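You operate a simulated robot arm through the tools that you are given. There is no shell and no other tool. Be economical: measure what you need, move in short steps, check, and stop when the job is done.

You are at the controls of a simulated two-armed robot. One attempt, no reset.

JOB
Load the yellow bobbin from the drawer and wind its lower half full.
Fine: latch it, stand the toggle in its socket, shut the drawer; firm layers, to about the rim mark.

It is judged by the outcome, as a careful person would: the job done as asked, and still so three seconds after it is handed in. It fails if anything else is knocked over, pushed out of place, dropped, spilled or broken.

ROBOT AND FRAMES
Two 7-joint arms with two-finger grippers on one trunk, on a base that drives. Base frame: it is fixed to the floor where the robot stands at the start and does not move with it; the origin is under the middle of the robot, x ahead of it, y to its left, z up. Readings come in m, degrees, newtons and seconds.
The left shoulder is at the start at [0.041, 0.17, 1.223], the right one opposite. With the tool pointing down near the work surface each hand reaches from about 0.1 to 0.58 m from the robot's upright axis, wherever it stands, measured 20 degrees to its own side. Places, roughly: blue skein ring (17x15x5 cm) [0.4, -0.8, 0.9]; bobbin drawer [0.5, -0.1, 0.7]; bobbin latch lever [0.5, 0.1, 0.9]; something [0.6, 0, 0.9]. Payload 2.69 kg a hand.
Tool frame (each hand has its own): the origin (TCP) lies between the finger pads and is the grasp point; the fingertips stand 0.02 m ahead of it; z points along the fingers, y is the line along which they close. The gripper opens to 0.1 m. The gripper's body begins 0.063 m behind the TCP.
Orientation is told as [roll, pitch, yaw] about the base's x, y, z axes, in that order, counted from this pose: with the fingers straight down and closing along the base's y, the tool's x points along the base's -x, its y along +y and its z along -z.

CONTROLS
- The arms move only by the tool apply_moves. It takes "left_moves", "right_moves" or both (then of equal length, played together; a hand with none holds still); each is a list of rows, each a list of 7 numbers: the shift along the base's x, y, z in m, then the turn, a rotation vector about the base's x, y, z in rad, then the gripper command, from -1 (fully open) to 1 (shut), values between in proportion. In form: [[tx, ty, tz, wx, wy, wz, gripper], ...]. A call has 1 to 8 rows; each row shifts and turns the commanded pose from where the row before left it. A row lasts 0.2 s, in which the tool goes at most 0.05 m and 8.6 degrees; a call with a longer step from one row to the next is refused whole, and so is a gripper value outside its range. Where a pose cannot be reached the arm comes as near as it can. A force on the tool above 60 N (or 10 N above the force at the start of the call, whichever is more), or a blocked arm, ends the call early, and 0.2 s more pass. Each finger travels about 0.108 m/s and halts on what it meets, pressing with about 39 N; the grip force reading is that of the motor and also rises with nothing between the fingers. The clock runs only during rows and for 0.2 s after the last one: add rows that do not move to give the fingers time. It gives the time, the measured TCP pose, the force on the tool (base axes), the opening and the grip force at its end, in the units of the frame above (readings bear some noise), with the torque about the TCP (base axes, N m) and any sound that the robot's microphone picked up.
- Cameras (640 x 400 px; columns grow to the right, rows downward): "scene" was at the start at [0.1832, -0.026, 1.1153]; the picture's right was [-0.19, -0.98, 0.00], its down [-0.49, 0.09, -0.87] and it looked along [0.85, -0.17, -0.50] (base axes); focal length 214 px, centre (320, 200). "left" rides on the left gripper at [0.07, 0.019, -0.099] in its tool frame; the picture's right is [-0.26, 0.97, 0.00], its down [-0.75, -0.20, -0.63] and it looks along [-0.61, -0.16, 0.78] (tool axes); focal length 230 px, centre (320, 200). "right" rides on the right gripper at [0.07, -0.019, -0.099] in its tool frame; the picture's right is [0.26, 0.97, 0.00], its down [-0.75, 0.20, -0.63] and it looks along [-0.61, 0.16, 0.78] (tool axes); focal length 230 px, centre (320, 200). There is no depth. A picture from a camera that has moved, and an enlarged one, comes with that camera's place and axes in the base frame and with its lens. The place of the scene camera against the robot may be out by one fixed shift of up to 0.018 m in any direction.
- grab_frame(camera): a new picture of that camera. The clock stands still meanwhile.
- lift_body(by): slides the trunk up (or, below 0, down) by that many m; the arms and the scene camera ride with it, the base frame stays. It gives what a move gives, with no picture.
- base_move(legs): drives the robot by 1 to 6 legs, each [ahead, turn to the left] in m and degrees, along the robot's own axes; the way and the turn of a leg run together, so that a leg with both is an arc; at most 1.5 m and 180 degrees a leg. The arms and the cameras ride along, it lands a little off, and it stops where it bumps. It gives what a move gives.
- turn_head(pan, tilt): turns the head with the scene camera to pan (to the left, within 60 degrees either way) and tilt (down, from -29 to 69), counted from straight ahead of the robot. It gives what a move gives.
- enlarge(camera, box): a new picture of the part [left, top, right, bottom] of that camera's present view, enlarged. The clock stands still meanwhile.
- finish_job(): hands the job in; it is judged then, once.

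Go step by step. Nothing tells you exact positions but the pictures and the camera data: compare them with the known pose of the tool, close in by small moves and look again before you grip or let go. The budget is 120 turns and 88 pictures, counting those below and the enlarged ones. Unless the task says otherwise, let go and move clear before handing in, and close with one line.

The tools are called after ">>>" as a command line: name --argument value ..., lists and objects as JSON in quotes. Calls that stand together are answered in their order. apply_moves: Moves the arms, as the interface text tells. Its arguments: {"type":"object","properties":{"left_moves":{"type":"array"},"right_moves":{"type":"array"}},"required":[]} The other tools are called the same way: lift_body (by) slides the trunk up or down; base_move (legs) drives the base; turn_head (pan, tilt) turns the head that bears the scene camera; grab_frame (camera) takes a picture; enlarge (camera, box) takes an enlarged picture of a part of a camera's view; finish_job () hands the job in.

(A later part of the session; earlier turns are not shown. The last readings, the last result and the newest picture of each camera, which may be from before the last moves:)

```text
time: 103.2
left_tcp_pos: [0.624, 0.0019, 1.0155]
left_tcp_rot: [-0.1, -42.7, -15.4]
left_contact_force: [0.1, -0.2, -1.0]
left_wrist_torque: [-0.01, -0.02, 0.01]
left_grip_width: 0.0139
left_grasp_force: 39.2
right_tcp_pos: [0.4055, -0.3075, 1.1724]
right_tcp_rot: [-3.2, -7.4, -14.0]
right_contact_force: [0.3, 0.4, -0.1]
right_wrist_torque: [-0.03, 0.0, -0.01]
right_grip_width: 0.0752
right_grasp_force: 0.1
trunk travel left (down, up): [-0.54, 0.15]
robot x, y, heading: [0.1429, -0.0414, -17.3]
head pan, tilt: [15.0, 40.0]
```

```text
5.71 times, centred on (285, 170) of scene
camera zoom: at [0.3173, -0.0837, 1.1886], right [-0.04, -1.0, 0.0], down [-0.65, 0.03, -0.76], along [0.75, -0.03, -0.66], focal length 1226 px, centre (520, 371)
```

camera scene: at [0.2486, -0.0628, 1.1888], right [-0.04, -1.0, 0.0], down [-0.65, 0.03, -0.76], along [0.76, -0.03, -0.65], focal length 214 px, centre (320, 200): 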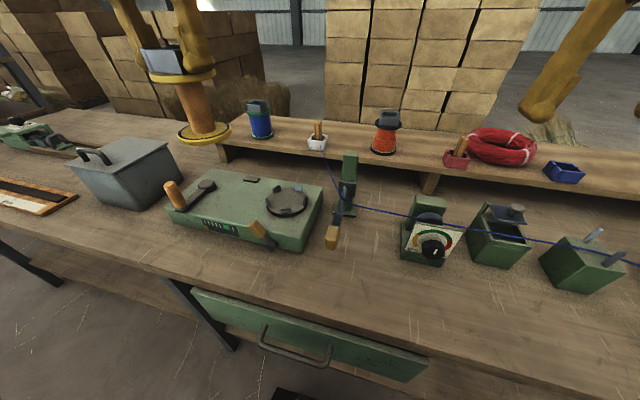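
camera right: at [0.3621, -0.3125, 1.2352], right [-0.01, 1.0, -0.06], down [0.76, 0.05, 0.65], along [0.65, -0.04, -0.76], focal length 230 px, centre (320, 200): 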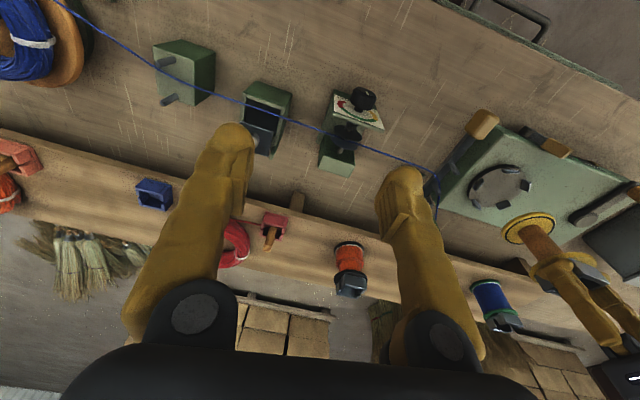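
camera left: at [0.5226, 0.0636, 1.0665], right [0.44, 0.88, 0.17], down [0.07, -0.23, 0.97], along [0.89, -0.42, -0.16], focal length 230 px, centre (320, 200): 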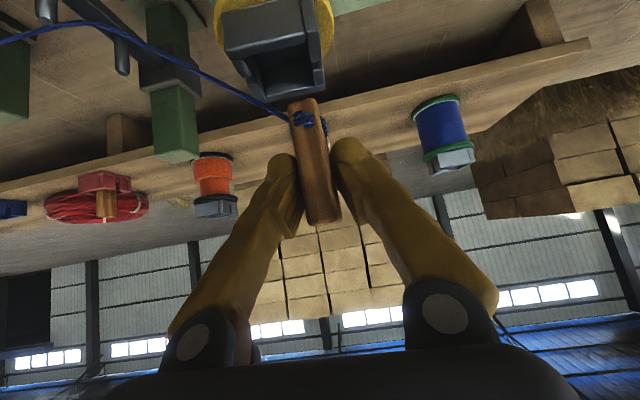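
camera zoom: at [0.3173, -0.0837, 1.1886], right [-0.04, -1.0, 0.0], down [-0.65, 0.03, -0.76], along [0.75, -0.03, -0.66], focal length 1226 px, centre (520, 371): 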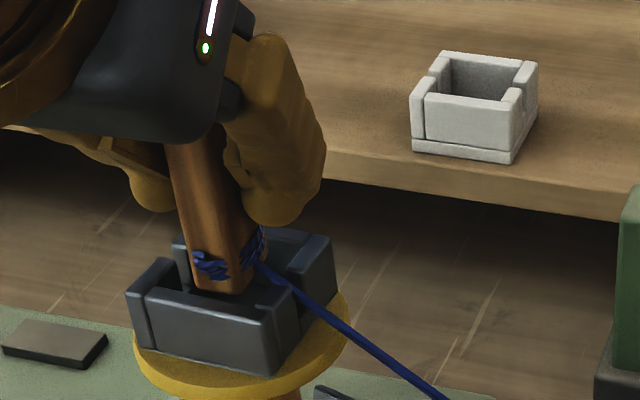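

The toggle is centred in the cup opening. I lower until it stands on the floor.

>>> apply_moves --left_moves '[[0, 0, -0.005, 0, 0, 0, 0.8], [0, 0, -0.005, 0, 0, 0, 0.8], [0, 0, -0.005, 0, 0, 0, 0.8], [0, 0, 0, 0, 0, 0, 0.8]]'

```text
time: 104.2
left_tcp_pos: [0.6242, 0.0018, 0.9995]
left_tcp_rot: [-0.1, -42.7, -15.5]
left_contact_force: [3.7, -1.8, 0.5]
left_wrist_torque: [-0.04, -0.15, -0.03]
left_grip_width: 0.014
left_grasp_force: 39.0
right_tcp_pos: [0.407, -0.3079, 1.1718]
right_tcp_rot: [-3.2, -7.3, -14.0]
right_contact_force: [0.0, 0.2, 0.0]
right_wrist_torque: [0.04, 0.01, 0.03]
right_grip_width: 0.075
right_grasp_force: 0.1
trunk travel left (down, up): [-0.54, 0.15]
robot x, y, heading: [0.1422, -0.048, -17.1]
head pan, tilt: [15.0, 40.0]
```

>>> apply_moves --left_moves '[[0.002, 0, -0.002, 0, 0, 0, 0.8], [0, 0, -0.004, 0, 0, 0, 0.8], [0, 0, -0.004, 0, 0, 0, 0.8], [0, 0, 0, 0, 0, 0, 0.8]]'

>>> enlarge --camera "scene" --box '[220, 120, 340, 230]'

```text
time: 105.2
left_tcp_pos: [0.6256, 0.0022, 0.9911]
left_tcp_rot: [-0.2, -43.3, -15.5]
left_contact_force: [-4.1, 1.3, 34.0]
left_wrist_torque: [0.13, 0.29, 0.06]
left_grip_width: 0.0139
left_grasp_force: 38.6
right_tcp_pos: [0.4038, -0.3076, 1.1742]
right_tcp_rot: [-3.2, -7.6, -14.1]
right_contact_force: [0.4, 0.0, 0.3]
right_wrist_torque: [0.01, -0.02, -0.02]
right_grip_width: 0.0747
right_grasp_force: 0.0
trunk travel left (down, up): [-0.54, 0.15]
robot x, y, heading: [0.1402, -0.0488, -17.5]
head pan, tilt: [15.0, 40.0]
```

```text
3.64 times, centred on (280, 175) of scene
camera zoom: at [0.3143, -0.0838, 1.1893], right [-0.04, -1.0, 0.0], down [-0.65, 0.03, -0.76], along [0.76, -0.03, -0.65], focal length 780 px, centre (466, 291)
```

zoom: 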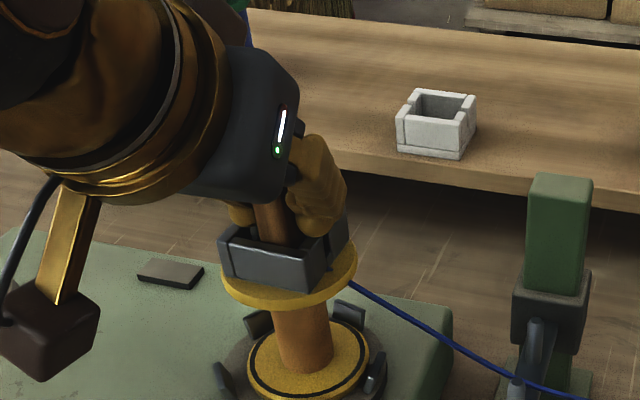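

It stands on the cup's floor. I release gently and back away along the tool axis.

>>> apply_moves --left_moves '[[0, 0, 0, 0, 0, 0, 0.5], [0, 0, 0, 0, 0, 0, 0.2], [0, 0, 0.0, 0, 0, 0, 0.0], [-0.0195, 0.0061, 0.022, 0, 0, 0, 0.0], [-0.0195, 0.0061, 0.022, 0, 0, 0, 0.0], [-0.0195, 0.0061, 0.022, 0, 0, 0, 0.0], [-0.0195, 0.02, 0.022, 0, 0, 0, 0.0], [-0.01, 0.04, 0.0, 0, 0, 0, 0.0]]'

>>> enlarge --camera "scene" --box '[170, 120, 400, 280]'

```text
time: 107.0
left_tcp_pos: [0.5902, 0.0593, 1.0605]
left_tcp_rot: [-0.5, -43.8, -15.0]
left_contact_force: [0.2, 0.4, -0.4]
left_wrist_torque: [-0.02, -0.01, -0.06]
left_grip_width: 0.0497
left_grasp_force: 0.1
left hand out of reach, approached as far as the arm can: row 7, 8
right_tcp_pos: [0.4082, -0.306, 1.1729]
right_tcp_rot: [-3.3, -7.5, -14.0]
right_contact_force: [2.1, 0.3, -0.3]
right_wrist_torque: [-0.06, 0.07, 0.0]
right_grip_width: 0.0751
right_grasp_force: 0.2
trunk travel left (down, up): [-0.54, 0.15]
robot x, y, heading: [0.1388, -0.0455, -17.2]
head pan, tilt: [15.0, 40.0]
```

```text
2.50 times, centred on (285, 200) of scene
camera zoom: at [0.3184, -0.082, 1.1884], right [-0.04, -1.0, 0.0], down [-0.66, 0.03, -0.75], along [0.75, -0.03, -0.66], focal length 536 px, centre (408, 200)
```

zoom: 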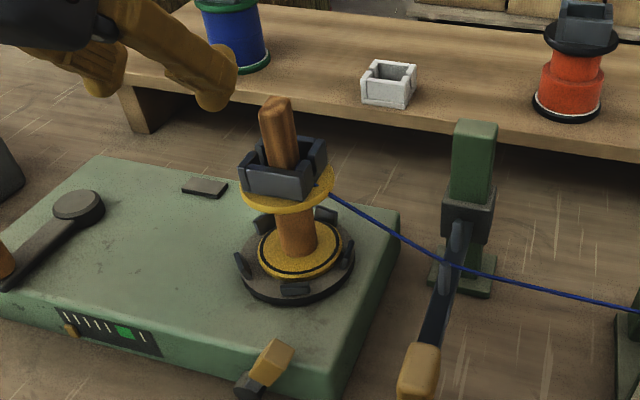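

The toggle stands in the bobbin's cup and the white holder stayed put. Next is cranking: crank hub about (0.68, 0.20), handle peg about (0.60, 0.23). I straighten the left hand, then shift the base ~19 cm to the left for comfortable reach.

>>> apply_moves --left_moves '[[-0.01, 0.02, 0.03, 0, 0, 0, 0], [-0.02, 0.02, 0.03, 0.0416, 0.1337, 0, -0.2], [-0.02, 0.02, 0.02, 0.0416, 0.1337, 0, -0.2], [-0.02, 0, 0, 0.0416, 0.1337, 0, -0.2], [-0.02, 0, 0, 0.0416, 0.1337, 0, -0.2], [-0.02, 0, 0, 0.0416, 0.1337, 0, -0.2], [0, 0, 0, 0.02, 0.06, 0, -0.2]]'

>>> base_move --legs '[[-0.35, 0], [0, 40], [0.3, 0], [0, -40]]'

>>> base_move --legs '[[0.11, 0]]'

>>> lift_body --by -0.08

>>> grab_frame --camera "scene"

```text
time: 108.6
left_tcp_pos: [0.5073, 0.1086, 1.1247]
left_tcp_rot: [1.1, 1.2, -16.0]
left_contact_force: [-0.1, -1.1, -0.6]
left_wrist_torque: [0.05, 0.0, 0.01]
left_grip_width: 0.0599
left_grasp_force: 0.2
left hand out of reach, approached as far as the arm can: row 1, 2, 3
right_tcp_pos: [0.4073, -0.3084, 1.1734]
right_tcp_rot: [-3.2, -7.3, -14.1]
right_contact_force: [1.6, -0.3, 0.3]
right_wrist_torque: [0.0, -0.01, 0.01]
right_grip_width: 0.075
right_grasp_force: 0.0
trunk travel left (down, up): [-0.54, 0.15]
robot x, y, heading: [0.1398, -0.0419, -17.6]
head pan, tilt: [15.0, 40.0]
```

```text
time: 116.4
left_tcp_pos: [0.4279, 0.3398, 1.123]
left_tcp_rot: [1.3, 1.1, -14.9]
left_contact_force: [-0.1, -0.2, 0.4]
left_wrist_torque: [0.01, 0.01, 0.0]
left_grip_width: 0.06
left_grasp_force: 0.0
right_tcp_pos: [0.332, -0.0782, 1.1723]
right_tcp_rot: [-3.2, -7.4, -13.3]
right_contact_force: [0.8, -0.4, -0.1]
right_wrist_torque: [0.02, -0.05, -0.01]
right_grip_width: 0.0751
right_grasp_force: 0.0
trunk travel left (down, up): [-0.54, 0.15]
robot x, y, heading: [0.0627, 0.1856, -16.3]
head pan, tilt: [15.0, 40.0]
```

```text
time: 117.6
left_tcp_pos: [0.4884, 0.3219, 1.1367]
left_tcp_rot: [1.1, -1.5, -15.0]
left_contact_force: [-0.1, -1.6, 0.4]
left_wrist_torque: [0.04, 0.03, 0.03]
left_grip_width: 0.0599
left_grasp_force: 0.1
right_tcp_pos: [0.3925, -0.0971, 1.1859]
right_tcp_rot: [-3.4, -10.0, -13.1]
right_contact_force: [0.4, -0.3, 0.1]
right_wrist_torque: [0.02, 0.07, 0.02]
right_grip_width: 0.075
right_grasp_force: 0.0
trunk travel left (down, up): [-0.54, 0.15]
robot x, y, heading: [0.1717, 0.1556, -16.1]
head pan, tilt: [15.0, 40.0]
```

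```text
time: 118.7
left_tcp_pos: [0.5184, 0.3138, 1.0484]
left_tcp_rot: [1.2, 0.2, -15.1]
left_contact_force: [0.5, 0.3, -0.3]
left_wrist_torque: [-0.05, -0.06, -0.01]
left_grip_width: 0.06
left_grasp_force: 0.1
right_tcp_pos: [0.4225, -0.1046, 1.0971]
right_tcp_rot: [-3.2, -8.2, -13.1]
right_contact_force: [-0.6, 0.7, -0.2]
right_wrist_torque: [0.0, -0.08, 0.0]
right_grip_width: 0.075
right_grasp_force: 0.0
trunk travel left (down, up): [-0.46, 0.23]
robot x, y, heading: [0.174, 0.1564, -16.4]
head pan, tilt: [15.0, 40.0]
```

```text
7 pictures are left
camera scene: at [0.3322, 0.1234, 1.1109], right [-0.03, -1.0, 0.0], down [-0.65, 0.02, -0.76], along [0.76, -0.02, -0.65], focal length 214 px, centre (320, 200)
```

scene: 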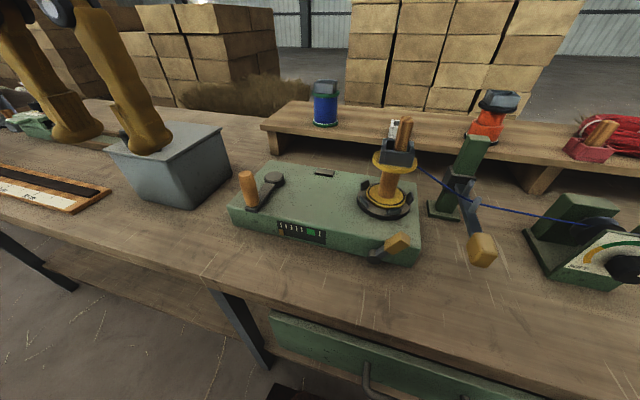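

Crank handle at about (0.596, 0.229), top z≈0.94; hub about (0.672, 0.203). I move the left hand above the handle and check once with its camera.

>>> apply_moves --left_moves '[[0.0195, -0.0212, 0, 0, 0, 0, -0.2], [0.0195, -0.0212, 0, 0, 0, 0, -0.2], [0.0195, -0.0212, 0, 0, 0, 0, -0.2], [0.0195, -0.0212, -0.02, 0, 0, 0, -0.2], [0, 0, -0.03, 0, 0, 0, -0.2], [0, 0, -0.02, 0, 0, 0, -0.2], [0, 0, 0, 0, 0, 0, -0.2]]'

>>> grab_frame --camera "left"

```text
time: 120.3
left_tcp_pos: [0.593, 0.2314, 0.9798]
left_tcp_rot: [1.2, 0.0, -15.1]
left_contact_force: [0.0, 0.8, -0.2]
left_wrist_torque: [0.01, 0.0, -0.02]
left_grip_width: 0.0601
left_grasp_force: 0.1
right_tcp_pos: [0.4176, -0.1051, 1.0987]
right_tcp_rot: [-3.3, -8.7, -13.0]
right_contact_force: [0.5, -0.6, -0.1]
right_wrist_torque: [-0.02, -0.04, 0.0]
right_grip_width: 0.0749
right_grasp_force: 0.1
trunk travel left (down, up): [-0.46, 0.23]
robot x, y, heading: [0.1715, 0.1568, -16.5]
head pan, tilt: [15.0, 40.0]
```

```text
6 pictures are left
camera left: at [0.5304, 0.2655, 1.0777], right [0.5, 0.87, 0.02], down [0.67, -0.4, 0.63], along [0.55, -0.3, -0.78], focal length 230 px, centre (320, 200)
```

left: 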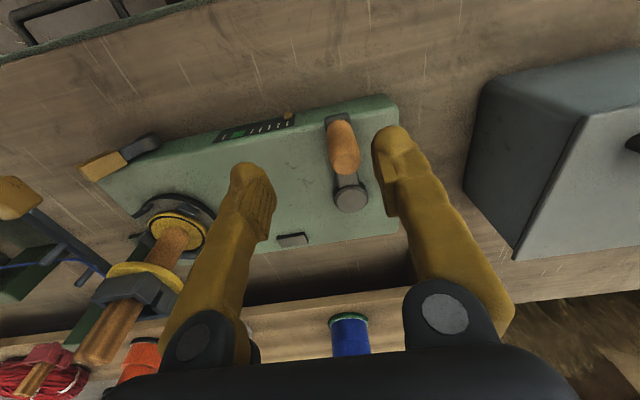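

Handle is at (0.604, 0.244) by this view. I shift 1 cm and descend around it, then grip.

>>> apply_moves --left_moves '[[0.005, 0.006, 0, 0, 0, 0, -0.2], [0.005, 0.006, -0.015, 0, 0, 0, -0.2], [0, 0, -0.02, 0, 0, 0, -0.2], [0, 0, -0.02, 0, 0, 0, -0.2], [0, 0, 0, 0, 0, 0, 0.1], [0, 0, 0, 0, 0, 0, 0.5], [0, 0, 0, 0, 0, 0, 0.8]]'

```text
time: 121.9
left_tcp_pos: [0.6055, 0.2394, 0.9237]
left_tcp_rot: [1.2, 0.0, -15.1]
left_contact_force: [-2.0, 0.7, -5.8]
left_wrist_torque: [-0.01, -0.1, 0.02]
left_grip_width: 0.0228
left_grasp_force: 45.2
right_tcp_pos: [0.4181, -0.104, 1.0992]
right_tcp_rot: [-3.3, -8.6, -13.1]
right_contact_force: [0.5, 0.1, -0.3]
right_wrist_torque: [-0.02, -0.03, -0.01]
right_grip_width: 0.0749
right_grasp_force: 0.0
trunk travel left (down, up): [-0.46, 0.23]
robot x, y, heading: [0.1721, 0.1562, -16.3]
head pan, tilt: [15.0, 40.0]
```

Gripped (2.3 cm peg). I try a first small arc, clockwise, reading the forces.

>>> apply_moves --left_moves '[[0.0095, 0.0175, 0, 0, 0, 0, 0.8], [0.0121, 0.0153, 0, 0, 0, 0, 0.8], [0.0352, 0.0176, 0, 0, 0, 0, 0.8]]'

```text
time: 122.7
left_tcp_pos: [0.663, 0.3003, 0.924]
left_tcp_rot: [1.3, 0.0, -14.9]
left_contact_force: [-6.9, 36.0, 1.7]
left_wrist_torque: [0.22, 0.64, 0.27]
left_grip_width: 0.0228
left_grasp_force: 45.0
right_tcp_pos: [0.419, -0.1022, 1.1002]
right_tcp_rot: [-3.5, -8.5, -13.1]
right_contact_force: [0.7, -0.9, -0.9]
right_wrist_torque: [0.0, 0.04, -0.02]
right_grip_width: 0.0749
right_grasp_force: 0.0
trunk travel left (down, up): [-0.46, 0.23]
robot x, y, heading: [0.171, 0.1528, -16.7]
head pan, tilt: [15.0, 40.0]
```

The peg moves freely on a slightly different circle: hub ≈ (0.681, 0.2255), radius 0.077. I continue with the corrected circle.

>>> apply_moves --left_moves '[[0.0406, 0.0095, 0, 0, 0, 0, 0.8], [0.034, -0.0208, 0, 0, 0, 0, 0.8], [0.019, -0.035, 0, 0, 0, 0, 0.8], [-0.0011, -0.0399, 0, 0, 0, 0, 0.8]]'

```text
time: 123.7
left_tcp_pos: [0.7465, 0.2003, 0.9288]
left_tcp_rot: [1.4, 0.0, -15.3]
left_contact_force: [-0.6, -1.0, 1.8]
left_wrist_torque: [0.07, -0.02, 0.02]
left_grip_width: 0.0101
left_grasp_force: 0.0
right_tcp_pos: [0.4133, -0.108, 1.1009]
right_tcp_rot: [-3.2, -8.9, -13.2]
right_contact_force: [-0.7, -0.5, 0.7]
right_wrist_torque: [0.05, -0.12, 0.03]
right_grip_width: 0.0751
right_grasp_force: 0.0
trunk travel left (down, up): [-0.46, 0.23]
robot x, y, heading: [0.1703, 0.1564, -16.8]
head pan, tilt: [15.0, 40.0]
```

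The grip slipped off the peg. I rise clear and look for the peg.

>>> apply_moves --left_moves '[[0, 0, 0.03, 0, 0, 0, 0.8], [0, 0, 0.03, 0, 0, 0, 0], [-0.02, 0, 0.02, 0, 0, 0, -0.2], [-0.02, 0, 0, 0, 0, 0, -0.2], [0, 0, 0, 0, 0, 0, -0.2]]'

>>> grab_frame --camera "left"

```text
time: 124.9
left_tcp_pos: [0.7116, 0.2025, 1.0053]
left_tcp_rot: [1.2, 0.0, -15.0]
left_contact_force: [-0.1, -0.2, 0.0]
left_wrist_torque: [0.0, 0.0, 0.07]
left_grip_width: 0.0604
left_grasp_force: 0.0
right_tcp_pos: [0.4185, -0.1057, 1.0998]
right_tcp_rot: [-3.3, -8.6, -13.1]
right_contact_force: [0.3, 0.0, 0.2]
right_wrist_torque: [0.03, 0.01, 0.0]
right_grip_width: 0.0751
right_grasp_force: 0.0
trunk travel left (down, up): [-0.46, 0.23]
robot x, y, heading: [0.1686, 0.1556, -16.5]
head pan, tilt: [15.0, 40.0]
```

```text
5 pictures are left
camera left: at [0.6489, 0.2377, 1.1035], right [0.5, 0.87, 0.02], down [0.67, -0.4, 0.63], along [0.55, -0.3, -0.78], focal length 230 px, centre (320, 200)
```

left: 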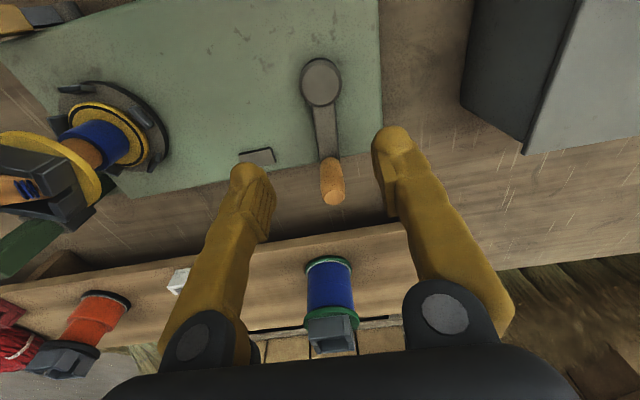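

Winding works: blue thread is already on the lower half, and the hub is refined to (0.688, 0.219), radius 0.085. I check the gauge and fill with the scene camera.

>>> enlarge --camera "scene" --box '[260, 110, 520, 275]'

```text
2.42 times, centred on (390, 192) of scene
camera zoom: at [0.3475, 0.1186, 1.1085], right [-0.03, -1.0, 0.0], down [-0.66, 0.02, -0.76], along [0.75, -0.02, -0.66], focal length 520 px, centre (150, 218)
```

zoom: 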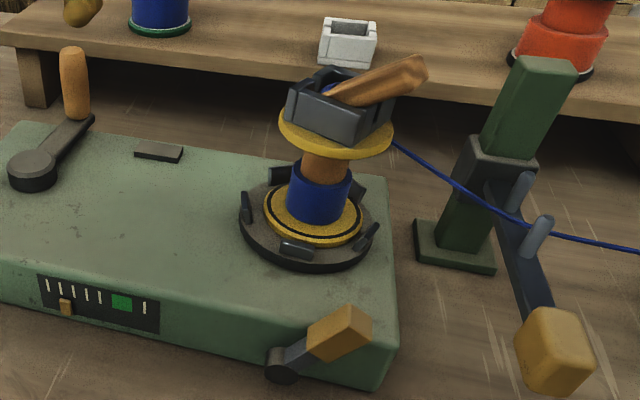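

The gauge pointer has advanced and the fill is maybe a quarter to a third done — but the toggle is now leaning over in its cup; I'll stand it up again after winding. I regrasp the peg at (0.767, 0.187), a little deeper.

>>> apply_moves --left_moves '[[0.0275, -0.0075, 0, 0, 0, 0, -0.2], [0.0275, -0.0075, -0.02, 0, 0, 0, -0.2], [0, 0, -0.03, 0, 0, 0, -0.2], [0, 0, -0.03, 0, 0, 0, -0.2], [0, 0, -0.008, 0, 0, 0, -0.2], [0, 0, 0, 0, 0, 0, 0.2], [0, 0, 0, 0, 0, 0, 0.6], [0, 0, 0, 0, 0, 0, 0.9]]'

```text
time: 126.7
left_tcp_pos: [0.7695, 0.1886, 0.915]
left_tcp_rot: [1.3, 0.0, -15.2]
left_contact_force: [0.1, 0.9, -4.6]
left_wrist_torque: [-0.05, -0.23, 0.0]
left_grip_width: 0.0225
left_grasp_force: 45.5
right_tcp_pos: [0.42, -0.1056, 1.0995]
right_tcp_rot: [-3.3, -8.7, -13.0]
right_contact_force: [-0.1, -0.4, 0.3]
right_wrist_torque: [-0.02, 0.0, 0.03]
right_grip_width: 0.0752
right_grasp_force: 0.0
trunk travel left (down, up): [-0.46, 0.23]
robot x, y, heading: [0.1743, 0.1548, -16.7]
head pan, tilt: [15.0, 40.0]
```

Three points now fix the circle: hub (0.689, 0.218), radius 0.086. I crank 160° at a gentler pace.

>>> apply_moves --left_moves '[[-0.015, -0.0258, 0, 0, 0, 0, 0.9], [-0.023, -0.0191, 0, 0, 0, 0, 0.9], [-0.0281, -0.0101, 0, 0, 0, 0, 0.9], [-0.0298, 0.0001, 0, 0, 0, 0, 0.9], [-0.0281, 0.0103, 0, 0, 0, 0, 0.9], [-0.0228, 0.0193, 0, 0, 0, 0, 0.9], [-0.0148, 0.0259, 0, 0, 0, 0, 0.9], [-0.0051, 0.0294, 0, 0, 0, 0, 0.9]]'

```text
time: 128.5
left_tcp_pos: [0.6044, 0.2227, 0.9173]
left_tcp_rot: [1.1, -0.1, -15.2]
left_contact_force: [7.8, 0.7, -34.2]
left_wrist_torque: [0.02, 0.44, 0.01]
left_grip_width: 0.0225
left_grasp_force: 45.0
right_tcp_pos: [0.4211, -0.1041, 1.0994]
right_tcp_rot: [-3.3, -8.5, -13.1]
right_contact_force: [-0.7, 0.6, -0.8]
right_wrist_torque: [-0.01, -0.03, 0.03]
right_grip_width: 0.0751
right_grasp_force: 0.1
trunk travel left (down, up): [-0.46, 0.23]
robot x, y, heading: [0.172, 0.156, -16.1]
head pan, tilt: [15.0, 40.0]
```

The circle fits well. Another 160°, then a check of gauge and toggle.

>>> apply_moves --left_moves '[[0.0053, 0.0294, -0.001, 0, 0, 0, 0.9], [0.015, 0.0258, -0.001, 0, 0, 0, 0.9], [0.023, 0.0191, 0, 0, 0, 0, 0.9], [0.0281, 0.0101, 0, 0, 0, 0, 0.9], [0.0298, -0.0001, 0, 0, 0, 0, 0.9], [0.0281, -0.0103, 0, 0, 0, 0, 0.9], [0.0228, -0.0193, 0, 0, 0, 0, 0.9], [0.0148, -0.0259, 0, 0, 0, 0, 0.9]]'

>>> enlarge --camera "scene" --box '[260, 110, 520, 275]'

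```text
time: 130.3
left_tcp_pos: [0.7683, 0.2492, 0.9184]
left_tcp_rot: [1.3, 0.0, -15.2]
left_contact_force: [-5.9, -3.4, 17.2]
left_wrist_torque: [0.16, 0.28, -0.04]
left_grip_width: 0.0225
left_grasp_force: 44.9
right_tcp_pos: [0.4165, -0.1068, 1.0993]
right_tcp_rot: [-3.2, -8.7, -13.1]
right_contact_force: [0.0, -0.9, 0.3]
right_wrist_torque: [0.02, -0.01, -0.02]
right_grip_width: 0.0751
right_grasp_force: 0.0
trunk travel left (down, up): [-0.46, 0.23]
robot x, y, heading: [0.1673, 0.1558, -16.4]
head pan, tilt: [15.0, 40.0]
```

```text
2.42 times, centred on (390, 192) of scene
camera zoom: at [0.3452, 0.1177, 1.1088], right [-0.03, -1.0, -0.01], down [-0.65, 0.02, -0.76], along [0.76, -0.02, -0.65], focal length 520 px, centre (150, 218)
```

zoom: 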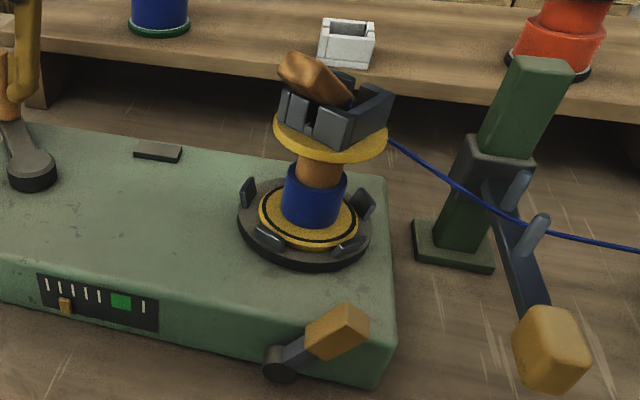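

The last turn added nothing: the pointer and fill stood still because the toggle had tipped in its cup. I must stand the toggle upright again. I release the crank and bring the left hand over the bobbin for one close look.

>>> apply_moves --left_moves '[[0, 0, 0, 0, 0, 0, 0.3], [0, 0, 0, 0, 0, 0, -0.2], [0, 0, 0.04, 0, 0, 0, -0.4], [0, 0, 0.045, 0, 0, 0, -0.8], [-0.02, -0.025, 0.03, 0, 0, 0, -1], [-0.03, -0.035, 0.02, 0, 0, 0, -1], [-0.032, -0.036, 0.01, 0, 0, 0, -1], [-0.032, -0.036, 0.005, 0, 0, 0, -1]]'

>>> apply_moves --left_moves '[[-0.032, -0.036, 0, 0, 0, 0, -1], [-0.032, -0.036, 0, 0, 0, 0, -1], [-0.01, -0.005, 0, 0, 0, 0, -1], [0, 0, 0, 0, 0, 0, -1]]'

>>> enlarge --camera "left" --box '[230, 80, 410, 240]'

```text
refused: row 6 steps farther than a row can; nothing moved
```

```text
time: 131.3
left_tcp_pos: [0.6941, 0.174, 0.9166]
left_tcp_rot: [1.1, 0.0, -15.2]
left_contact_force: [0.7, -0.2, -0.6]
left_wrist_torque: [0.01, -0.01, -0.01]
left_grip_width: 0.1001
left_grasp_force: 0.1
right_tcp_pos: [0.4182, -0.1061, 1.0983]
right_tcp_rot: [-3.3, -8.6, -13.0]
right_contact_force: [0.5, 0.3, -0.2]
right_wrist_torque: [0.0, -0.05, -0.03]
right_grip_width: 0.0748
right_grasp_force: 0.0
trunk travel left (down, up): [-0.46, 0.23]
robot x, y, heading: [0.1724, 0.1582, -16.5]
head pan, tilt: [15.0, 40.0]
```

```text
2.50 times, centred on (320, 160) of left
camera zoom: at [0.6303, 0.2094, 1.014], right [0.5, 0.87, 0.02], down [0.67, -0.4, 0.63], along [0.55, -0.3, -0.78], focal length 575 px, centre (320, 300)
```

zoom: 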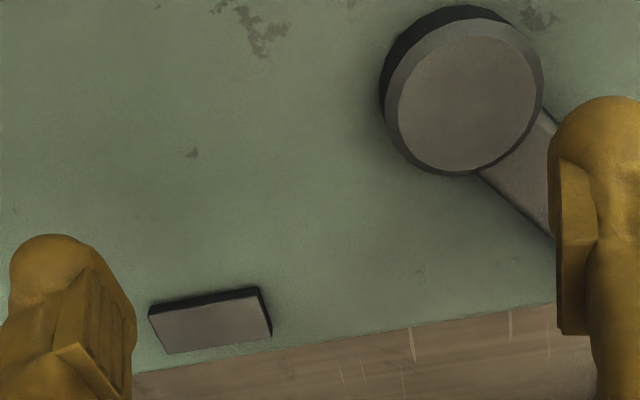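

The first call was refused so the hand stayed low (nothing was touched). I now rise properly and go to the viewpoint above the bobbin.

>>> apply_moves --left_moves '[[0, 0, 0.045, 0, 0, 0, -1], [0, 0, 0.045, 0, 0, 0, -1], [0, 0, 0.045, 0, 0, 0, -1], [-0.02, -0.02, 0.025, 0, 0, 0, -1], [-0.03, -0.03, 0.01, 0, 0, 0, -1], [-0.03, -0.03, 0, 0, 0, 0, -1], [-0.03, -0.03, 0, 0, 0, 0, -1], [-0.004, -0.024, 0, 0, 0, 0, -1]]'

>>> apply_moves --left_moves '[[0, 0, 0, 0, 0, 0, -1]]'

```text
time: 133.1
left_tcp_pos: [0.5842, 0.0368, 1.0931]
left_tcp_rot: [-0.1, -0.2, -14.3]
left_contact_force: [-0.6, -1.1, 0.6]
left_wrist_torque: [0.0, 0.02, 0.01]
left_grip_width: 0.0998
left_grasp_force: 0.1
right_tcp_pos: [0.419, -0.1053, 1.0995]
right_tcp_rot: [-3.3, -8.6, -13.1]
right_contact_force: [0.9, -1.0, -0.3]
right_wrist_torque: [-0.02, -0.01, 0.02]
right_grip_width: 0.0752
right_grasp_force: 0.1
trunk travel left (down, up): [-0.46, 0.23]
robot x, y, heading: [0.1724, 0.1542, -16.2]
head pan, tilt: [15.0, 40.0]
```

```text
time: 133.5
left_tcp_pos: [0.5842, 0.0369, 1.0932]
left_tcp_rot: [0.1, -0.3, -14.5]
left_contact_force: [0.3, 0.2, 0.0]
left_wrist_torque: [0.04, -0.02, -0.04]
left_grip_width: 0.1001
left_grasp_force: 0.1
right_tcp_pos: [0.4179, -0.1064, 1.1001]
right_tcp_rot: [-3.2, -8.6, -13.1]
right_contact_force: [0.3, 0.3, 0.4]
right_wrist_torque: [-0.02, 0.03, 0.02]
right_grip_width: 0.075
right_grasp_force: 0.0
trunk travel left (down, up): [-0.46, 0.23]
robot x, y, heading: [0.1698, 0.1514, -16.8]
head pan, tilt: [15.0, 40.0]
```

>>> enlarge --camera "left" --box '[220, 80, 420, 240]'

```text
2.50 times, centred on (320, 160) of left
camera zoom: at [0.5211, 0.0729, 1.1904], right [0.49, 0.87, 0.0], down [0.68, -0.38, 0.63], along [0.55, -0.31, -0.78], focal length 575 px, centre (320, 300)
```

zoom: 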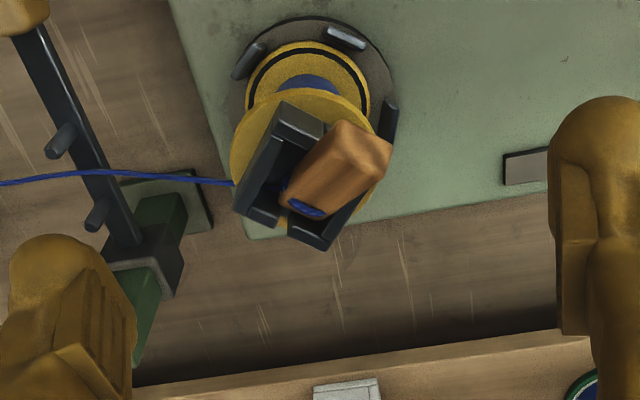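

The toggle lies from about (0.636, -0.001, 0.95) in the cup up to (0.609, 0.038, 0.987), leaning 52° toward the left-front. I'll align the hand with its axis, closing sideways, to grip its upper end.

>>> apply_moves --left_moves '[[0, 0, 0, 0, 0, -0.14, -0.2], [0, 0, 0, 0, 0, -0.14, -0.2], [0, 0, 0, 0, 0, -0.14, -0.2], [0, 0, 0, 0, 0, -0.14, -0.2], [0, 0, 0, 0, 0, -0.14, -0.2]]'

>>> apply_moves --left_moves '[[0.0006, 0.0044, 0, -0.1065, -0.0737, 0, -0.2], [0.0006, 0.0044, -0.01, -0.1065, -0.0737, 0, -0.2], [0.0006, 0.0044, -0.012, -0.1065, -0.0737, 0, -0.2], [0.0006, 0.0044, -0.012, -0.1065, -0.0737, 0, -0.2], [0.0006, 0.0044, -0.012, -0.1065, -0.0737, 0, -0.2], [0.0006, 0.0044, -0.012, -0.1065, -0.0737, 0, -0.2], [0.0006, 0.0044, -0.012, -0.1065, -0.0737, 0, -0.2], [0, 0, 0, 0, 0, 0, -0.2]]'

```text
time: 134.7
left_tcp_pos: [0.5799, 0.0366, 1.0848]
left_tcp_rot: [1.2, -0.1, -55.5]
left_contact_force: [1.0, -0.4, 0.0]
left_wrist_torque: [0.01, -0.01, 0.01]
left_grip_width: 0.06
left_grasp_force: 0.1
right_tcp_pos: [0.4177, -0.1057, 1.0989]
right_tcp_rot: [-3.3, -8.6, -13.1]
right_contact_force: [0.7, -0.1, 0.3]
right_wrist_torque: [0.03, 0.01, -0.05]
right_grip_width: 0.0746
right_grasp_force: 0.0
trunk travel left (down, up): [-0.46, 0.23]
robot x, y, heading: [0.1723, 0.1528, -16.7]
head pan, tilt: [15.0, 40.0]
```

```text
time: 136.5
left_tcp_pos: [0.5839, 0.0691, 1.016]
left_tcp_rot: [1.2, -51.8, -55.2]
left_contact_force: [-0.3, 0.6, 0.6]
left_wrist_torque: [-0.04, -0.03, 0.0]
left_grip_width: 0.0599
left_grasp_force: 0.1
right_tcp_pos: [0.4176, -0.1059, 1.0998]
right_tcp_rot: [-3.3, -8.6, -13.1]
right_contact_force: [-0.4, -0.9, 0.2]
right_wrist_torque: [-0.04, 0.0, -0.02]
right_grip_width: 0.0751
right_grasp_force: 0.1
trunk travel left (down, up): [-0.46, 0.23]
robot x, y, heading: [0.1729, 0.1575, -16.3]
head pan, tilt: [15.0, 40.0]
```

Aligned with the toggle's axis. I advance 6 cm along it and close.

>>> apply_moves --left_moves '[[0.0104, -0.0133, -0.0127, 0, 0, 0, -0.2], [0.0104, -0.0133, -0.0127, 0, 0, 0, -0.2], [0.0104, -0.0133, -0.0127, 0, 0, 0, -0.2], [0, 0, 0, 0, 0, 0, 0.1], [0, 0, 0, 0, 0, 0, 0.4], [0, 0, 0, 0, 0, 0, 0.7], [0, 0, 0, 0, 0, 0, 0.8]]'

```text
time: 138.1
left_tcp_pos: [0.6117, 0.0283, 0.977]
left_tcp_rot: [1.3, -51.8, -55.3]
left_contact_force: [-22.1, -7.3, -1.9]
left_wrist_torque: [-0.18, 0.45, -0.59]
left_grip_width: 0.048
left_grasp_force: 38.5
right_tcp_pos: [0.4169, -0.1066, 1.0977]
right_tcp_rot: [-3.2, -8.7, -13.1]
right_contact_force: [-0.1, 0.9, 0.3]
right_wrist_torque: [0.02, 0.02, 0.0]
right_grip_width: 0.0751
right_grasp_force: 0.0
trunk travel left (down, up): [-0.46, 0.23]
robot x, y, heading: [0.1711, 0.1527, -16.5]
head pan, tilt: [15.0, 40.0]
```

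Width 4.8 cm: I caught the cup's walls rather than the toggle. I open, back off 2 cm, and close again.

>>> apply_moves --left_moves '[[0, 0, 0, 0, 0, 0, 0], [0, 0, 0, 0, 0, 0, -0.2], [-0.0045, 0.0065, 0.0062, 0, 0, 0, -0.2], [-0.0045, 0.0065, 0.0062, 0, 0, 0, -0.2], [0, 0, 0, 0, 0, 0, 0.1], [0, 0, 0, 0, 0, 0, 0.4], [0, 0, 0, 0, 0, 0, 0.7], [0, 0, 0, 0, 0, 0, 0.8]]'

```text
time: 139.9
left_tcp_pos: [0.6059, 0.0424, 0.9893]
left_tcp_rot: [1.2, -52.0, -55.3]
left_contact_force: [-7.6, -1.2, 7.6]
left_wrist_torque: [-0.04, 0.16, -0.27]
left_grip_width: 0.024
left_grasp_force: 39.2
right_tcp_pos: [0.4171, -0.1051, 1.1011]
right_tcp_rot: [-3.4, -8.7, -13.2]
right_contact_force: [-0.1, 1.1, -0.8]
right_wrist_torque: [0.02, -0.01, -0.01]
right_grip_width: 0.075
right_grasp_force: 0.1
trunk travel left (down, up): [-0.46, 0.23]
robot x, y, heading: [0.1711, 0.1515, -16.4]
head pan, tilt: [15.0, 40.0]
```

Now 2.4 cm: the toggle itself. I draw it out along its axis, rise, and rotate it upright.

>>> apply_moves --left_moves '[[-0.009, 0.0129, 0.0124, 0, 0, 0, 0.8], [-0.009, 0.0129, 0.0124, 0, 0, 0, 0.8], [-0.0045, 0.0065, 0.015, 0, 0, 0, 0.8], [0, 0, 0.02, 0.1065, 0.0737, 0, 0.8], [0, 0, 0.01, 0.1065, 0.0737, 0, 0.8], [0, 0, 0.01, 0.1065, 0.0737, 0, 0.8], [0, 0, 0, 0.1065, 0.0737, 0, 0.8], [0, 0, 0, 0.1065, 0.0737, 0, 0.8]]'

>>> apply_moves --left_moves '[[0, 0, 0, 0.1065, 0.0737, 0, 0.8], [0, 0, 0, 0.1065, 0.0737, 0, 0.8], [0, 0, 0, 0, 0, 0, 0.8]]'

```text
time: 141.7
left_tcp_pos: [0.5844, 0.0744, 1.0701]
left_tcp_rot: [1.2, -14.8, -55.2]
left_contact_force: [-0.2, -0.4, -0.3]
left_wrist_torque: [0.02, 0.0, -0.01]
left_grip_width: 0.0219
left_grasp_force: 38.9
right_tcp_pos: [0.4187, -0.1055, 1.0981]
right_tcp_rot: [-3.3, -8.6, -13.1]
right_contact_force: [0.6, 0.2, 0.1]
right_wrist_torque: [0.0, -0.01, 0.0]
right_grip_width: 0.075
right_grasp_force: 0.1
trunk travel left (down, up): [-0.46, 0.23]
robot x, y, heading: [0.1765, 0.1533, -16.8]
head pan, tilt: [15.0, 40.0]
```

```text
time: 142.5
left_tcp_pos: [0.5827, 0.0748, 1.0695]
left_tcp_rot: [1.2, -0.1, -55.2]
left_contact_force: [-0.2, -0.8, 0.8]
left_wrist_torque: [-0.03, -0.06, -0.01]
left_grip_width: 0.022
left_grasp_force: 39.3
right_tcp_pos: [0.4181, -0.1054, 1.0995]
right_tcp_rot: [-3.2, -8.7, -13.0]
right_contact_force: [-0.2, 1.0, -0.7]
right_wrist_torque: [-0.03, 0.0, -0.01]
right_grip_width: 0.0752
right_grasp_force: 0.0
trunk travel left (down, up): [-0.46, 0.23]
robot x, y, heading: [0.1722, 0.1502, -16.6]
head pan, tilt: [15.0, 40.0]
```

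The toggle is held upright (2.2 cm). I carry it over the cup centre (0.625, 0.004) and lower it slowly by feel, saving my last picture.

>>> apply_moves --left_moves '[[0.0141, -0.0236, 0, 0, 0, 0, 0.8], [0.0141, -0.0236, 0, 0, 0, 0, 0.8], [0.0141, -0.0236, 0, 0, 0, 0, 0.8], [0, 0, -0.01, 0, 0, 0, 0.8], [0, 0, -0.01, 0, 0, 0, 0.8], [0, 0, -0.008, 0, 0, 0, 0.8], [0, 0, 0, 0, 0, 0, 0.8]]'

>>> apply_moves --left_moves '[[0, 0, -0.004, 0, 0, 0, 0.8], [0, 0, -0.004, 0, 0, 0, 0.8], [0, 0, 0, 0, 0, 0, 0.8]]'

```text
time: 144.1
left_tcp_pos: [0.6376, 0.0069, 1.0569]
left_tcp_rot: [0.3, -2.0, -53.5]
left_contact_force: [-0.1, 0.7, -0.3]
left_wrist_torque: [-0.04, 0.02, 0.0]
left_grip_width: 0.0221
left_grasp_force: 38.6
right_tcp_pos: [0.4192, -0.1049, 1.0993]
right_tcp_rot: [-3.4, -8.6, -13.0]
right_contact_force: [-0.1, -0.9, 0.6]
right_wrist_torque: [0.01, -0.02, -0.01]
right_grip_width: 0.0749
right_grasp_force: 0.1
trunk travel left (down, up): [-0.46, 0.23]
robot x, y, heading: [0.1693, 0.1565, -16.2]
head pan, tilt: [15.0, 40.0]
```

```text
time: 144.9
left_tcp_pos: [0.6389, 0.0098, 1.0491]
left_tcp_rot: [0.0, -2.1, -53.1]
left_contact_force: [0.1, 0.9, -1.1]
left_wrist_torque: [0.0, 0.02, 0.04]
left_grip_width: 0.0221
left_grasp_force: 39.0
right_tcp_pos: [0.4188, -0.1065, 1.0988]
right_tcp_rot: [-3.4, -8.6, -13.0]
right_contact_force: [-0.1, -0.4, 0.0]
right_wrist_torque: [0.01, 0.01, 0.0]
right_grip_width: 0.075
right_grasp_force: 0.0
trunk travel left (down, up): [-0.46, 0.23]
robot x, y, heading: [0.1724, 0.1526, -16.6]
head pan, tilt: [15.0, 40.0]
```

The hand drifted about 1.4 cm off the command; I correct it before lowering.

>>> apply_moves --left_moves '[[-0.007, -0.003, 0, 0, 0, 0, 0.8], [-0.006, -0.003, 0, 0, 0, 0, 0.8], [0, 0, 0, 0, 0, 0, 0.8]]'

```text
time: 145.7
left_tcp_pos: [0.63, 0.0098, 1.0444]
left_tcp_rot: [-1.1, -1.5, -51.9]
left_contact_force: [-0.6, 0.2, -0.1]
left_wrist_torque: [-0.01, -0.01, -0.03]
left_grip_width: 0.0222
left_grasp_force: 38.9
right_tcp_pos: [0.4182, -0.1063, 1.0993]
right_tcp_rot: [-3.3, -8.6, -13.0]
right_contact_force: [0.1, -1.1, -0.2]
right_wrist_torque: [0.02, -0.02, 0.0]
right_grip_width: 0.075
right_grasp_force: 0.1
trunk travel left (down, up): [-0.46, 0.23]
robot x, y, heading: [0.1706, 0.1535, -16.5]
head pan, tilt: [15.0, 40.0]
```

A joint limit is near with this wrist yaw, so I ease the yaw by 10° while correcting position.

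>>> apply_moves --left_moves '[[-0.003, -0.003, 0, 0, 0, 0.09, 0.8], [-0.002, -0.003, 0, 0, 0, 0.09, 0.8], [0, 0, 0, 0, 0, 0, 0.8]]'

```text
time: 146.7
left_tcp_pos: [0.6117, 0.0093, 1.063]
left_tcp_rot: [-1.6, -2.7, -40.9]
left_contact_force: [-0.6, -0.2, -0.3]
left_wrist_torque: [0.01, -0.08, 0.01]
left_grip_width: 0.0222
left_grasp_force: 38.9
right_tcp_pos: [0.3977, -0.1003, 1.1058]
right_tcp_rot: [-3.4, -9.9, -13.2]
right_contact_force: [-1.0, -0.4, 1.3]
right_wrist_torque: [-0.05, -0.08, 0.04]
right_grip_width: 0.0747
right_grasp_force: 0.0
trunk travel left (down, up): [-0.46, 0.23]
robot x, y, heading: [0.1738, 0.1577, -16.5]
head pan, tilt: [15.0, 40.0]
stopped in row 3 (left hand): the arm was blocked; the commanded pose is now the measured one
```

Command is reset to the measured pose. I relax the yaw further and step to the cup centre again.

>>> apply_moves --left_moves '[[0.004, -0.001, 0, 0.02, 0.03, 0.09, 0.8], [0.004, -0.002, 0, 0.01, 0.02, 0.09, 0.8], [0.004, -0.002, 0, 0, 0, 0, 0.8], [0, 0, 0, 0, 0, 0, 0.8]]'

```text
time: 147.7
left_tcp_pos: [0.6361, 0.0058, 1.0736]
left_tcp_rot: [-3.1, -0.4, -29.3]
left_contact_force: [0.1, 1.0, 0.0]
left_wrist_torque: [-0.04, -0.03, 0.01]
left_grip_width: 0.0219
left_grasp_force: 38.6
right_tcp_pos: [0.4014, -0.1014, 1.1045]
right_tcp_rot: [-3.4, -9.5, -13.1]
right_contact_force: [-0.1, -0.3, 0.2]
right_wrist_torque: [0.0, 0.0, 0.01]
right_grip_width: 0.075
right_grasp_force: 0.2
trunk travel left (down, up): [-0.46, 0.23]
robot x, y, heading: [0.1685, 0.1513, -16.6]
head pan, tilt: [15.0, 40.0]
```

>>> apply_moves --left_moves '[[-0.005, -0.001, -0.01, 0.03, 0, 0, 0.8], [-0.005, -0.001, -0.01, 0.025, 0, 0, 0.8], [0, 0, 0, 0, 0, 0, 0.8], [0, 0, 0, 0, 0, 0, 0.8]]'

```text
time: 148.9
left_tcp_pos: [0.6215, 0.0179, 1.0715]
left_tcp_rot: [-2.5, -0.4, -26.8]
left_contact_force: [-1.0, -0.3, 0.5]
left_wrist_torque: [-0.04, -0.08, 0.03]
left_grip_width: 0.0219
left_grasp_force: 39.0
right_tcp_pos: [0.3994, -0.0981, 1.1166]
right_tcp_rot: [-2.2, -12.0, -15.8]
right_contact_force: [-0.3, 0.0, -0.7]
right_wrist_torque: [-0.04, -0.05, -0.01]
right_grip_width: 0.0749
right_grasp_force: 0.0
trunk travel left (down, up): [-0.46, 0.23]
robot x, y, heading: [0.1722, 0.1552, -16.4]
head pan, tilt: [15.0, 40.0]
stopped in row 4 (left hand): the arm was blocked; the commanded pose is now the measured one
```

My two arms are touching each other — the right arm is in the way. I move the right hand well off to the right.

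>>> apply_moves --right_moves '[[-0.01, -0.03, 0.02, 0, 0, 0, -0.5], [-0.015, -0.035, 0.02, 0, 0.02, 0, -0.5], [-0.02, -0.04, 0.01, 0, 0.02, 0, -0.5], [-0.02, -0.04, 0, 0, 0.02, 0, -0.5], [-0.02, -0.04, 0, 0, 0, 0, -0.5], [-0.02, -0.03, 0, 0, 0, 0, -0.5]]'

>>> apply_moves --left_moves '[[0, 0, 0, 0, 0, 0, 0.8], [0, 0, 0, 0, 0, 0, 0.8]]'

```text
time: 150.3
left_tcp_pos: [0.6246, 0.0165, 1.071]
left_tcp_rot: [-2.5, -0.3, -26.8]
left_contact_force: [-0.2, 0.5, -0.5]
left_wrist_torque: [0.01, 0.01, 0.02]
left_grip_width: 0.0217
left_grasp_force: 38.9
right_tcp_pos: [0.288, -0.3137, 1.1624]
right_tcp_rot: [-4.5, -7.0, -12.8]
right_contact_force: [-0.9, 0.4, 0.2]
right_wrist_torque: [0.01, -0.01, 0.03]
right_grip_width: 0.0749
right_grasp_force: 0.0
right hand out of reach, approached as far as the arm can: row 1
trunk travel left (down, up): [-0.46, 0.23]
robot x, y, heading: [0.1734, 0.1543, -16.5]
head pan, tilt: [15.0, 40.0]
```

```text
time: 150.9
left_tcp_pos: [0.6253, 0.0164, 1.0682]
left_tcp_rot: [-2.6, -0.2, -26.8]
left_contact_force: [-0.6, 0.1, -0.3]
left_wrist_torque: [0.0, 0.0, -0.03]
left_grip_width: 0.0218
left_grasp_force: 38.9
right_tcp_pos: [0.29, -0.3137, 1.1609]
right_tcp_rot: [-4.4, -7.0, -13.0]
right_contact_force: [0.7, -0.6, 0.3]
right_wrist_torque: [0.02, 0.02, 0.03]
right_grip_width: 0.0749
right_grasp_force: 0.0
trunk travel left (down, up): [-0.46, 0.23]
robot x, y, heading: [0.1724, 0.1546, -16.4]
head pan, tilt: [15.0, 40.0]
```

Free now. I centre over the cup and straighten the small tilt.

>>> apply_moves --left_moves '[[0, -0.006, 0, 0.025, 0, 0, 0.8], [0, -0.0065, -0.008, 0.02, 0, 0, 0.8], [0, 0, -0.01, 0, 0, -0.1, 0.8], [0, 0, -0.005, 0, 0, -0.1, 0.8], [0, 0, 0, 0, 0, 0, 0.8]]'

```text
time: 152.1
left_tcp_pos: [0.6388, 0.0072, 1.0632]
left_tcp_rot: [-1.8, -0.7, -36.6]
left_contact_force: [-0.3, 0.3, -0.5]
left_wrist_torque: [0.01, -0.01, -0.01]
left_grip_width: 0.022
left_grasp_force: 38.9
right_tcp_pos: [0.2894, -0.3143, 1.1607]
right_tcp_rot: [-4.4, -7.1, -13.1]
right_contact_force: [0.4, -0.7, 0.9]
right_wrist_torque: [0.0, -0.01, -0.01]
right_grip_width: 0.075
right_grasp_force: 0.1
trunk travel left (down, up): [-0.46, 0.23]
robot x, y, heading: [0.1714, 0.1517, -16.5]
head pan, tilt: [15.0, 40.0]
```

The left arm is at its limits reaching across my centre line. I raise the toggle, move it left, back up 8 cm and turn 25° right so the bobbin lies on my left side.

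>>> apply_moves --left_moves '[[0, 0.02, 0.02, 0, 0, 0.1, 0.8], [0, 0.03, 0.01, 0, 0, 0.1, 0.8], [-0.01, 0.03, 0.0, 0, 0, 0, 0.8], [-0.01, 0.02, 0, 0, 0, 0, 0.8]]'

>>> base_move --legs '[[-0.08, 0], [0, -25]]'

>>> apply_moves --left_moves '[[0, 0, 0, 0, 0, 0, 0.8], [0, 0, 0, 0, 0, 0, 0.8]]'

```text
time: 153.1
left_tcp_pos: [0.6055, 0.1059, 1.0753]
left_tcp_rot: [-0.2, 0.8, -26.8]
left_contact_force: [0.6, -0.1, 0.4]
left_wrist_torque: [-0.01, -0.01, -0.05]
left_grip_width: 0.0218
left_grasp_force: 38.6
right_tcp_pos: [0.2894, -0.3144, 1.1608]
right_tcp_rot: [-4.4, -7.1, -13.1]
right_contact_force: [-0.9, 1.0, -0.4]
right_wrist_torque: [0.0, 0.01, 0.01]
right_grip_width: 0.0749
right_grasp_force: 0.1
trunk travel left (down, up): [-0.46, 0.23]
robot x, y, heading: [0.1742, 0.1555, -16.3]
head pan, tilt: [15.0, 40.0]
```

```text
time: 155.5
left_tcp_pos: [0.4615, -0.058, 1.0769]
left_tcp_rot: [-0.3, 0.9, -53.1]
left_contact_force: [-0.3, 1.2, 0.7]
left_wrist_torque: [0.0, -0.02, -0.01]
left_grip_width: 0.0221
left_grasp_force: 39.1
right_tcp_pos: [-0.007, -0.294, 1.1614]
right_tcp_rot: [-4.4, -7.2, -39.2]
right_contact_force: [0.3, 0.3, 0.4]
right_wrist_torque: [-0.02, -0.01, -0.01]
right_grip_width: 0.075
right_grasp_force: 0.0
trunk travel left (down, up): [-0.46, 0.23]
robot x, y, heading: [0.0973, 0.1817, -42.6]
head pan, tilt: [15.0, 40.0]
```

```text
time: 155.9
left_tcp_pos: [0.4343, -0.031, 1.0929]
left_tcp_rot: [0.2, -1.3, -52.9]
left_contact_force: [0.0, 0.1, -0.4]
left_wrist_torque: [-0.02, -0.04, 0.0]
left_grip_width: 0.022
left_grasp_force: 39.0
right_tcp_pos: [-0.0345, -0.2658, 1.1653]
right_tcp_rot: [-3.9, -10.1, -39.1]
right_contact_force: [-0.4, 0.5, -0.5]
right_wrist_torque: [0.0, -0.09, 0.03]
right_grip_width: 0.0752
right_grasp_force: 0.0
trunk travel left (down, up): [-0.46, 0.23]
robot x, y, heading: [0.0974, 0.1765, -42.7]
head pan, tilt: [15.0, 40.0]
stopped in row 1 (right hand): the arm was blocked; the commanded pose is now the measured one
```

>>> apply_moves --left_moves '[[0.0382, 0.007, -0.006, 0, 0, 0, 0.8], [0.0382, 0.007, -0.006, 0, 0, 0, 0.8], [0.0382, 0.007, -0.006, 0, 0, 0, 0.8], [0.0382, 0.007, -0.006, 0.015, 0.012, 0, 0.8], [0.0382, 0.007, -0.006, 0, 0, 0, 0.8], [0, 0, 0, 0, 0, 0, 0.8]]'

```text
time: 157.3
left_tcp_pos: [0.6273, 0.0013, 1.0576]
left_tcp_rot: [0.1, 0.2, -52.8]
left_contact_force: [0.0, 0.0, -0.6]
left_wrist_torque: [-0.01, 0.0, 0.07]
left_grip_width: 0.022
left_grasp_force: 38.9
right_tcp_pos: [-0.0296, -0.271, 1.1676]
right_tcp_rot: [-3.9, -9.8, -39.1]
right_contact_force: [-0.4, -0.2, 0.8]
right_wrist_torque: [0.0, -0.03, 0.04]
right_grip_width: 0.075
right_grasp_force: 0.1
trunk travel left (down, up): [-0.46, 0.23]
robot x, y, heading: [0.0971, 0.1786, -42.8]
head pan, tilt: [15.0, 40.0]
```

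Now tracking is exact. I lower by feel.

>>> apply_moves --left_moves '[[-0.002, 0.003, -0.006, 0, 0, 0, 0.8], [0, 0, -0.007, 0, 0, 0, 0.8], [0, 0, -0.007, 0, 0, 0, 0.8], [0, 0, -0.006, 0, 0, 0, 0.8], [0, 0, -0.005, 0, 0, 0, 0.8], [0, 0, 0, 0, 0, 0, 0.8]]'

```text
time: 158.7
left_tcp_pos: [0.6271, 0.0025, 1.0284]
left_tcp_rot: [0.1, 0.0, -53.0]
left_contact_force: [0.6, 1.0, 9.1]
left_wrist_torque: [-0.12, -0.02, -0.01]
left_grip_width: 0.0216
left_grasp_force: 39.3
right_tcp_pos: [-0.029, -0.2702, 1.1671]
right_tcp_rot: [-3.9, -9.6, -39.2]
right_contact_force: [-0.1, 0.1, 0.4]
right_wrist_torque: [-0.02, -0.01, -0.02]
right_grip_width: 0.0749
right_grasp_force: 0.0
trunk travel left (down, up): [-0.46, 0.23]
robot x, y, heading: [0.0959, 0.1777, -42.9]
head pan, tilt: [15.0, 40.0]
```

Contact at rim height, and the torque says it's touching on the right (-y) side. I lift slightly, shift (-2, +6) mm and lower again.

>>> apply_moves --left_moves '[[0, 0, 0.006, 0, 0, 0, 0.8], [-0.002, 0.006, 0, 0, 0, 0, 0.8], [0, 0, -0.006, 0, 0, 0, 0.8], [0, 0, -0.005, 0, 0, 0, 0.8], [0, 0, -0.004, 0, 0, 0, 0.8], [0, 0, 0, 0, 0, 0, 0.8]]'

```text
time: 160.1
left_tcp_pos: [0.6246, 0.0087, 1.0188]
left_tcp_rot: [0.2, 0.2, -52.9]
left_contact_force: [-0.5, -1.0, -0.2]
left_wrist_torque: [0.02, 0.06, 0.03]
left_grip_width: 0.0218
left_grasp_force: 39.4
right_tcp_pos: [-0.0285, -0.2709, 1.1666]
right_tcp_rot: [-3.9, -9.7, -39.3]
right_contact_force: [-0.4, -0.6, 0.5]
right_wrist_torque: [0.0, -0.01, 0.0]
right_grip_width: 0.0752
right_grasp_force: 0.1
trunk travel left (down, up): [-0.46, 0.23]
robot x, y, heading: [0.0995, 0.1789, -42.4]
head pan, tilt: [15.0, 40.0]
```

It slipped past the rim (no force, 1 cm lower). I continue down until it stands on the floor.

>>> apply_moves --left_moves '[[0, 0, -0.005, 0, 0, 0, 0.8], [0, 0, -0.005, 0, 0, 0, 0.8], [0, 0, -0.004, 0, 0, 0, 0.8], [0, 0, 0, 0, 0, 0, 0.8]]'

```text
time: 161.1
left_tcp_pos: [0.6252, 0.0086, 1.0082]
left_tcp_rot: [0.0, 0.0, -52.9]
left_contact_force: [-4.1, 0.6, 13.0]
left_wrist_torque: [0.05, 0.05, -0.03]
left_grip_width: 0.0217
left_grasp_force: 39.4
right_tcp_pos: [-0.0301, -0.2704, 1.1662]
right_tcp_rot: [-3.9, -9.8, -39.2]
right_contact_force: [0.9, 0.0, 1.1]
right_wrist_torque: [0.03, 0.02, -0.03]
right_grip_width: 0.0751
right_grasp_force: 0.0
trunk travel left (down, up): [-0.46, 0.23]
robot x, y, heading: [0.0991, 0.1818, -42.8]
head pan, tilt: [15.0, 40.0]
```

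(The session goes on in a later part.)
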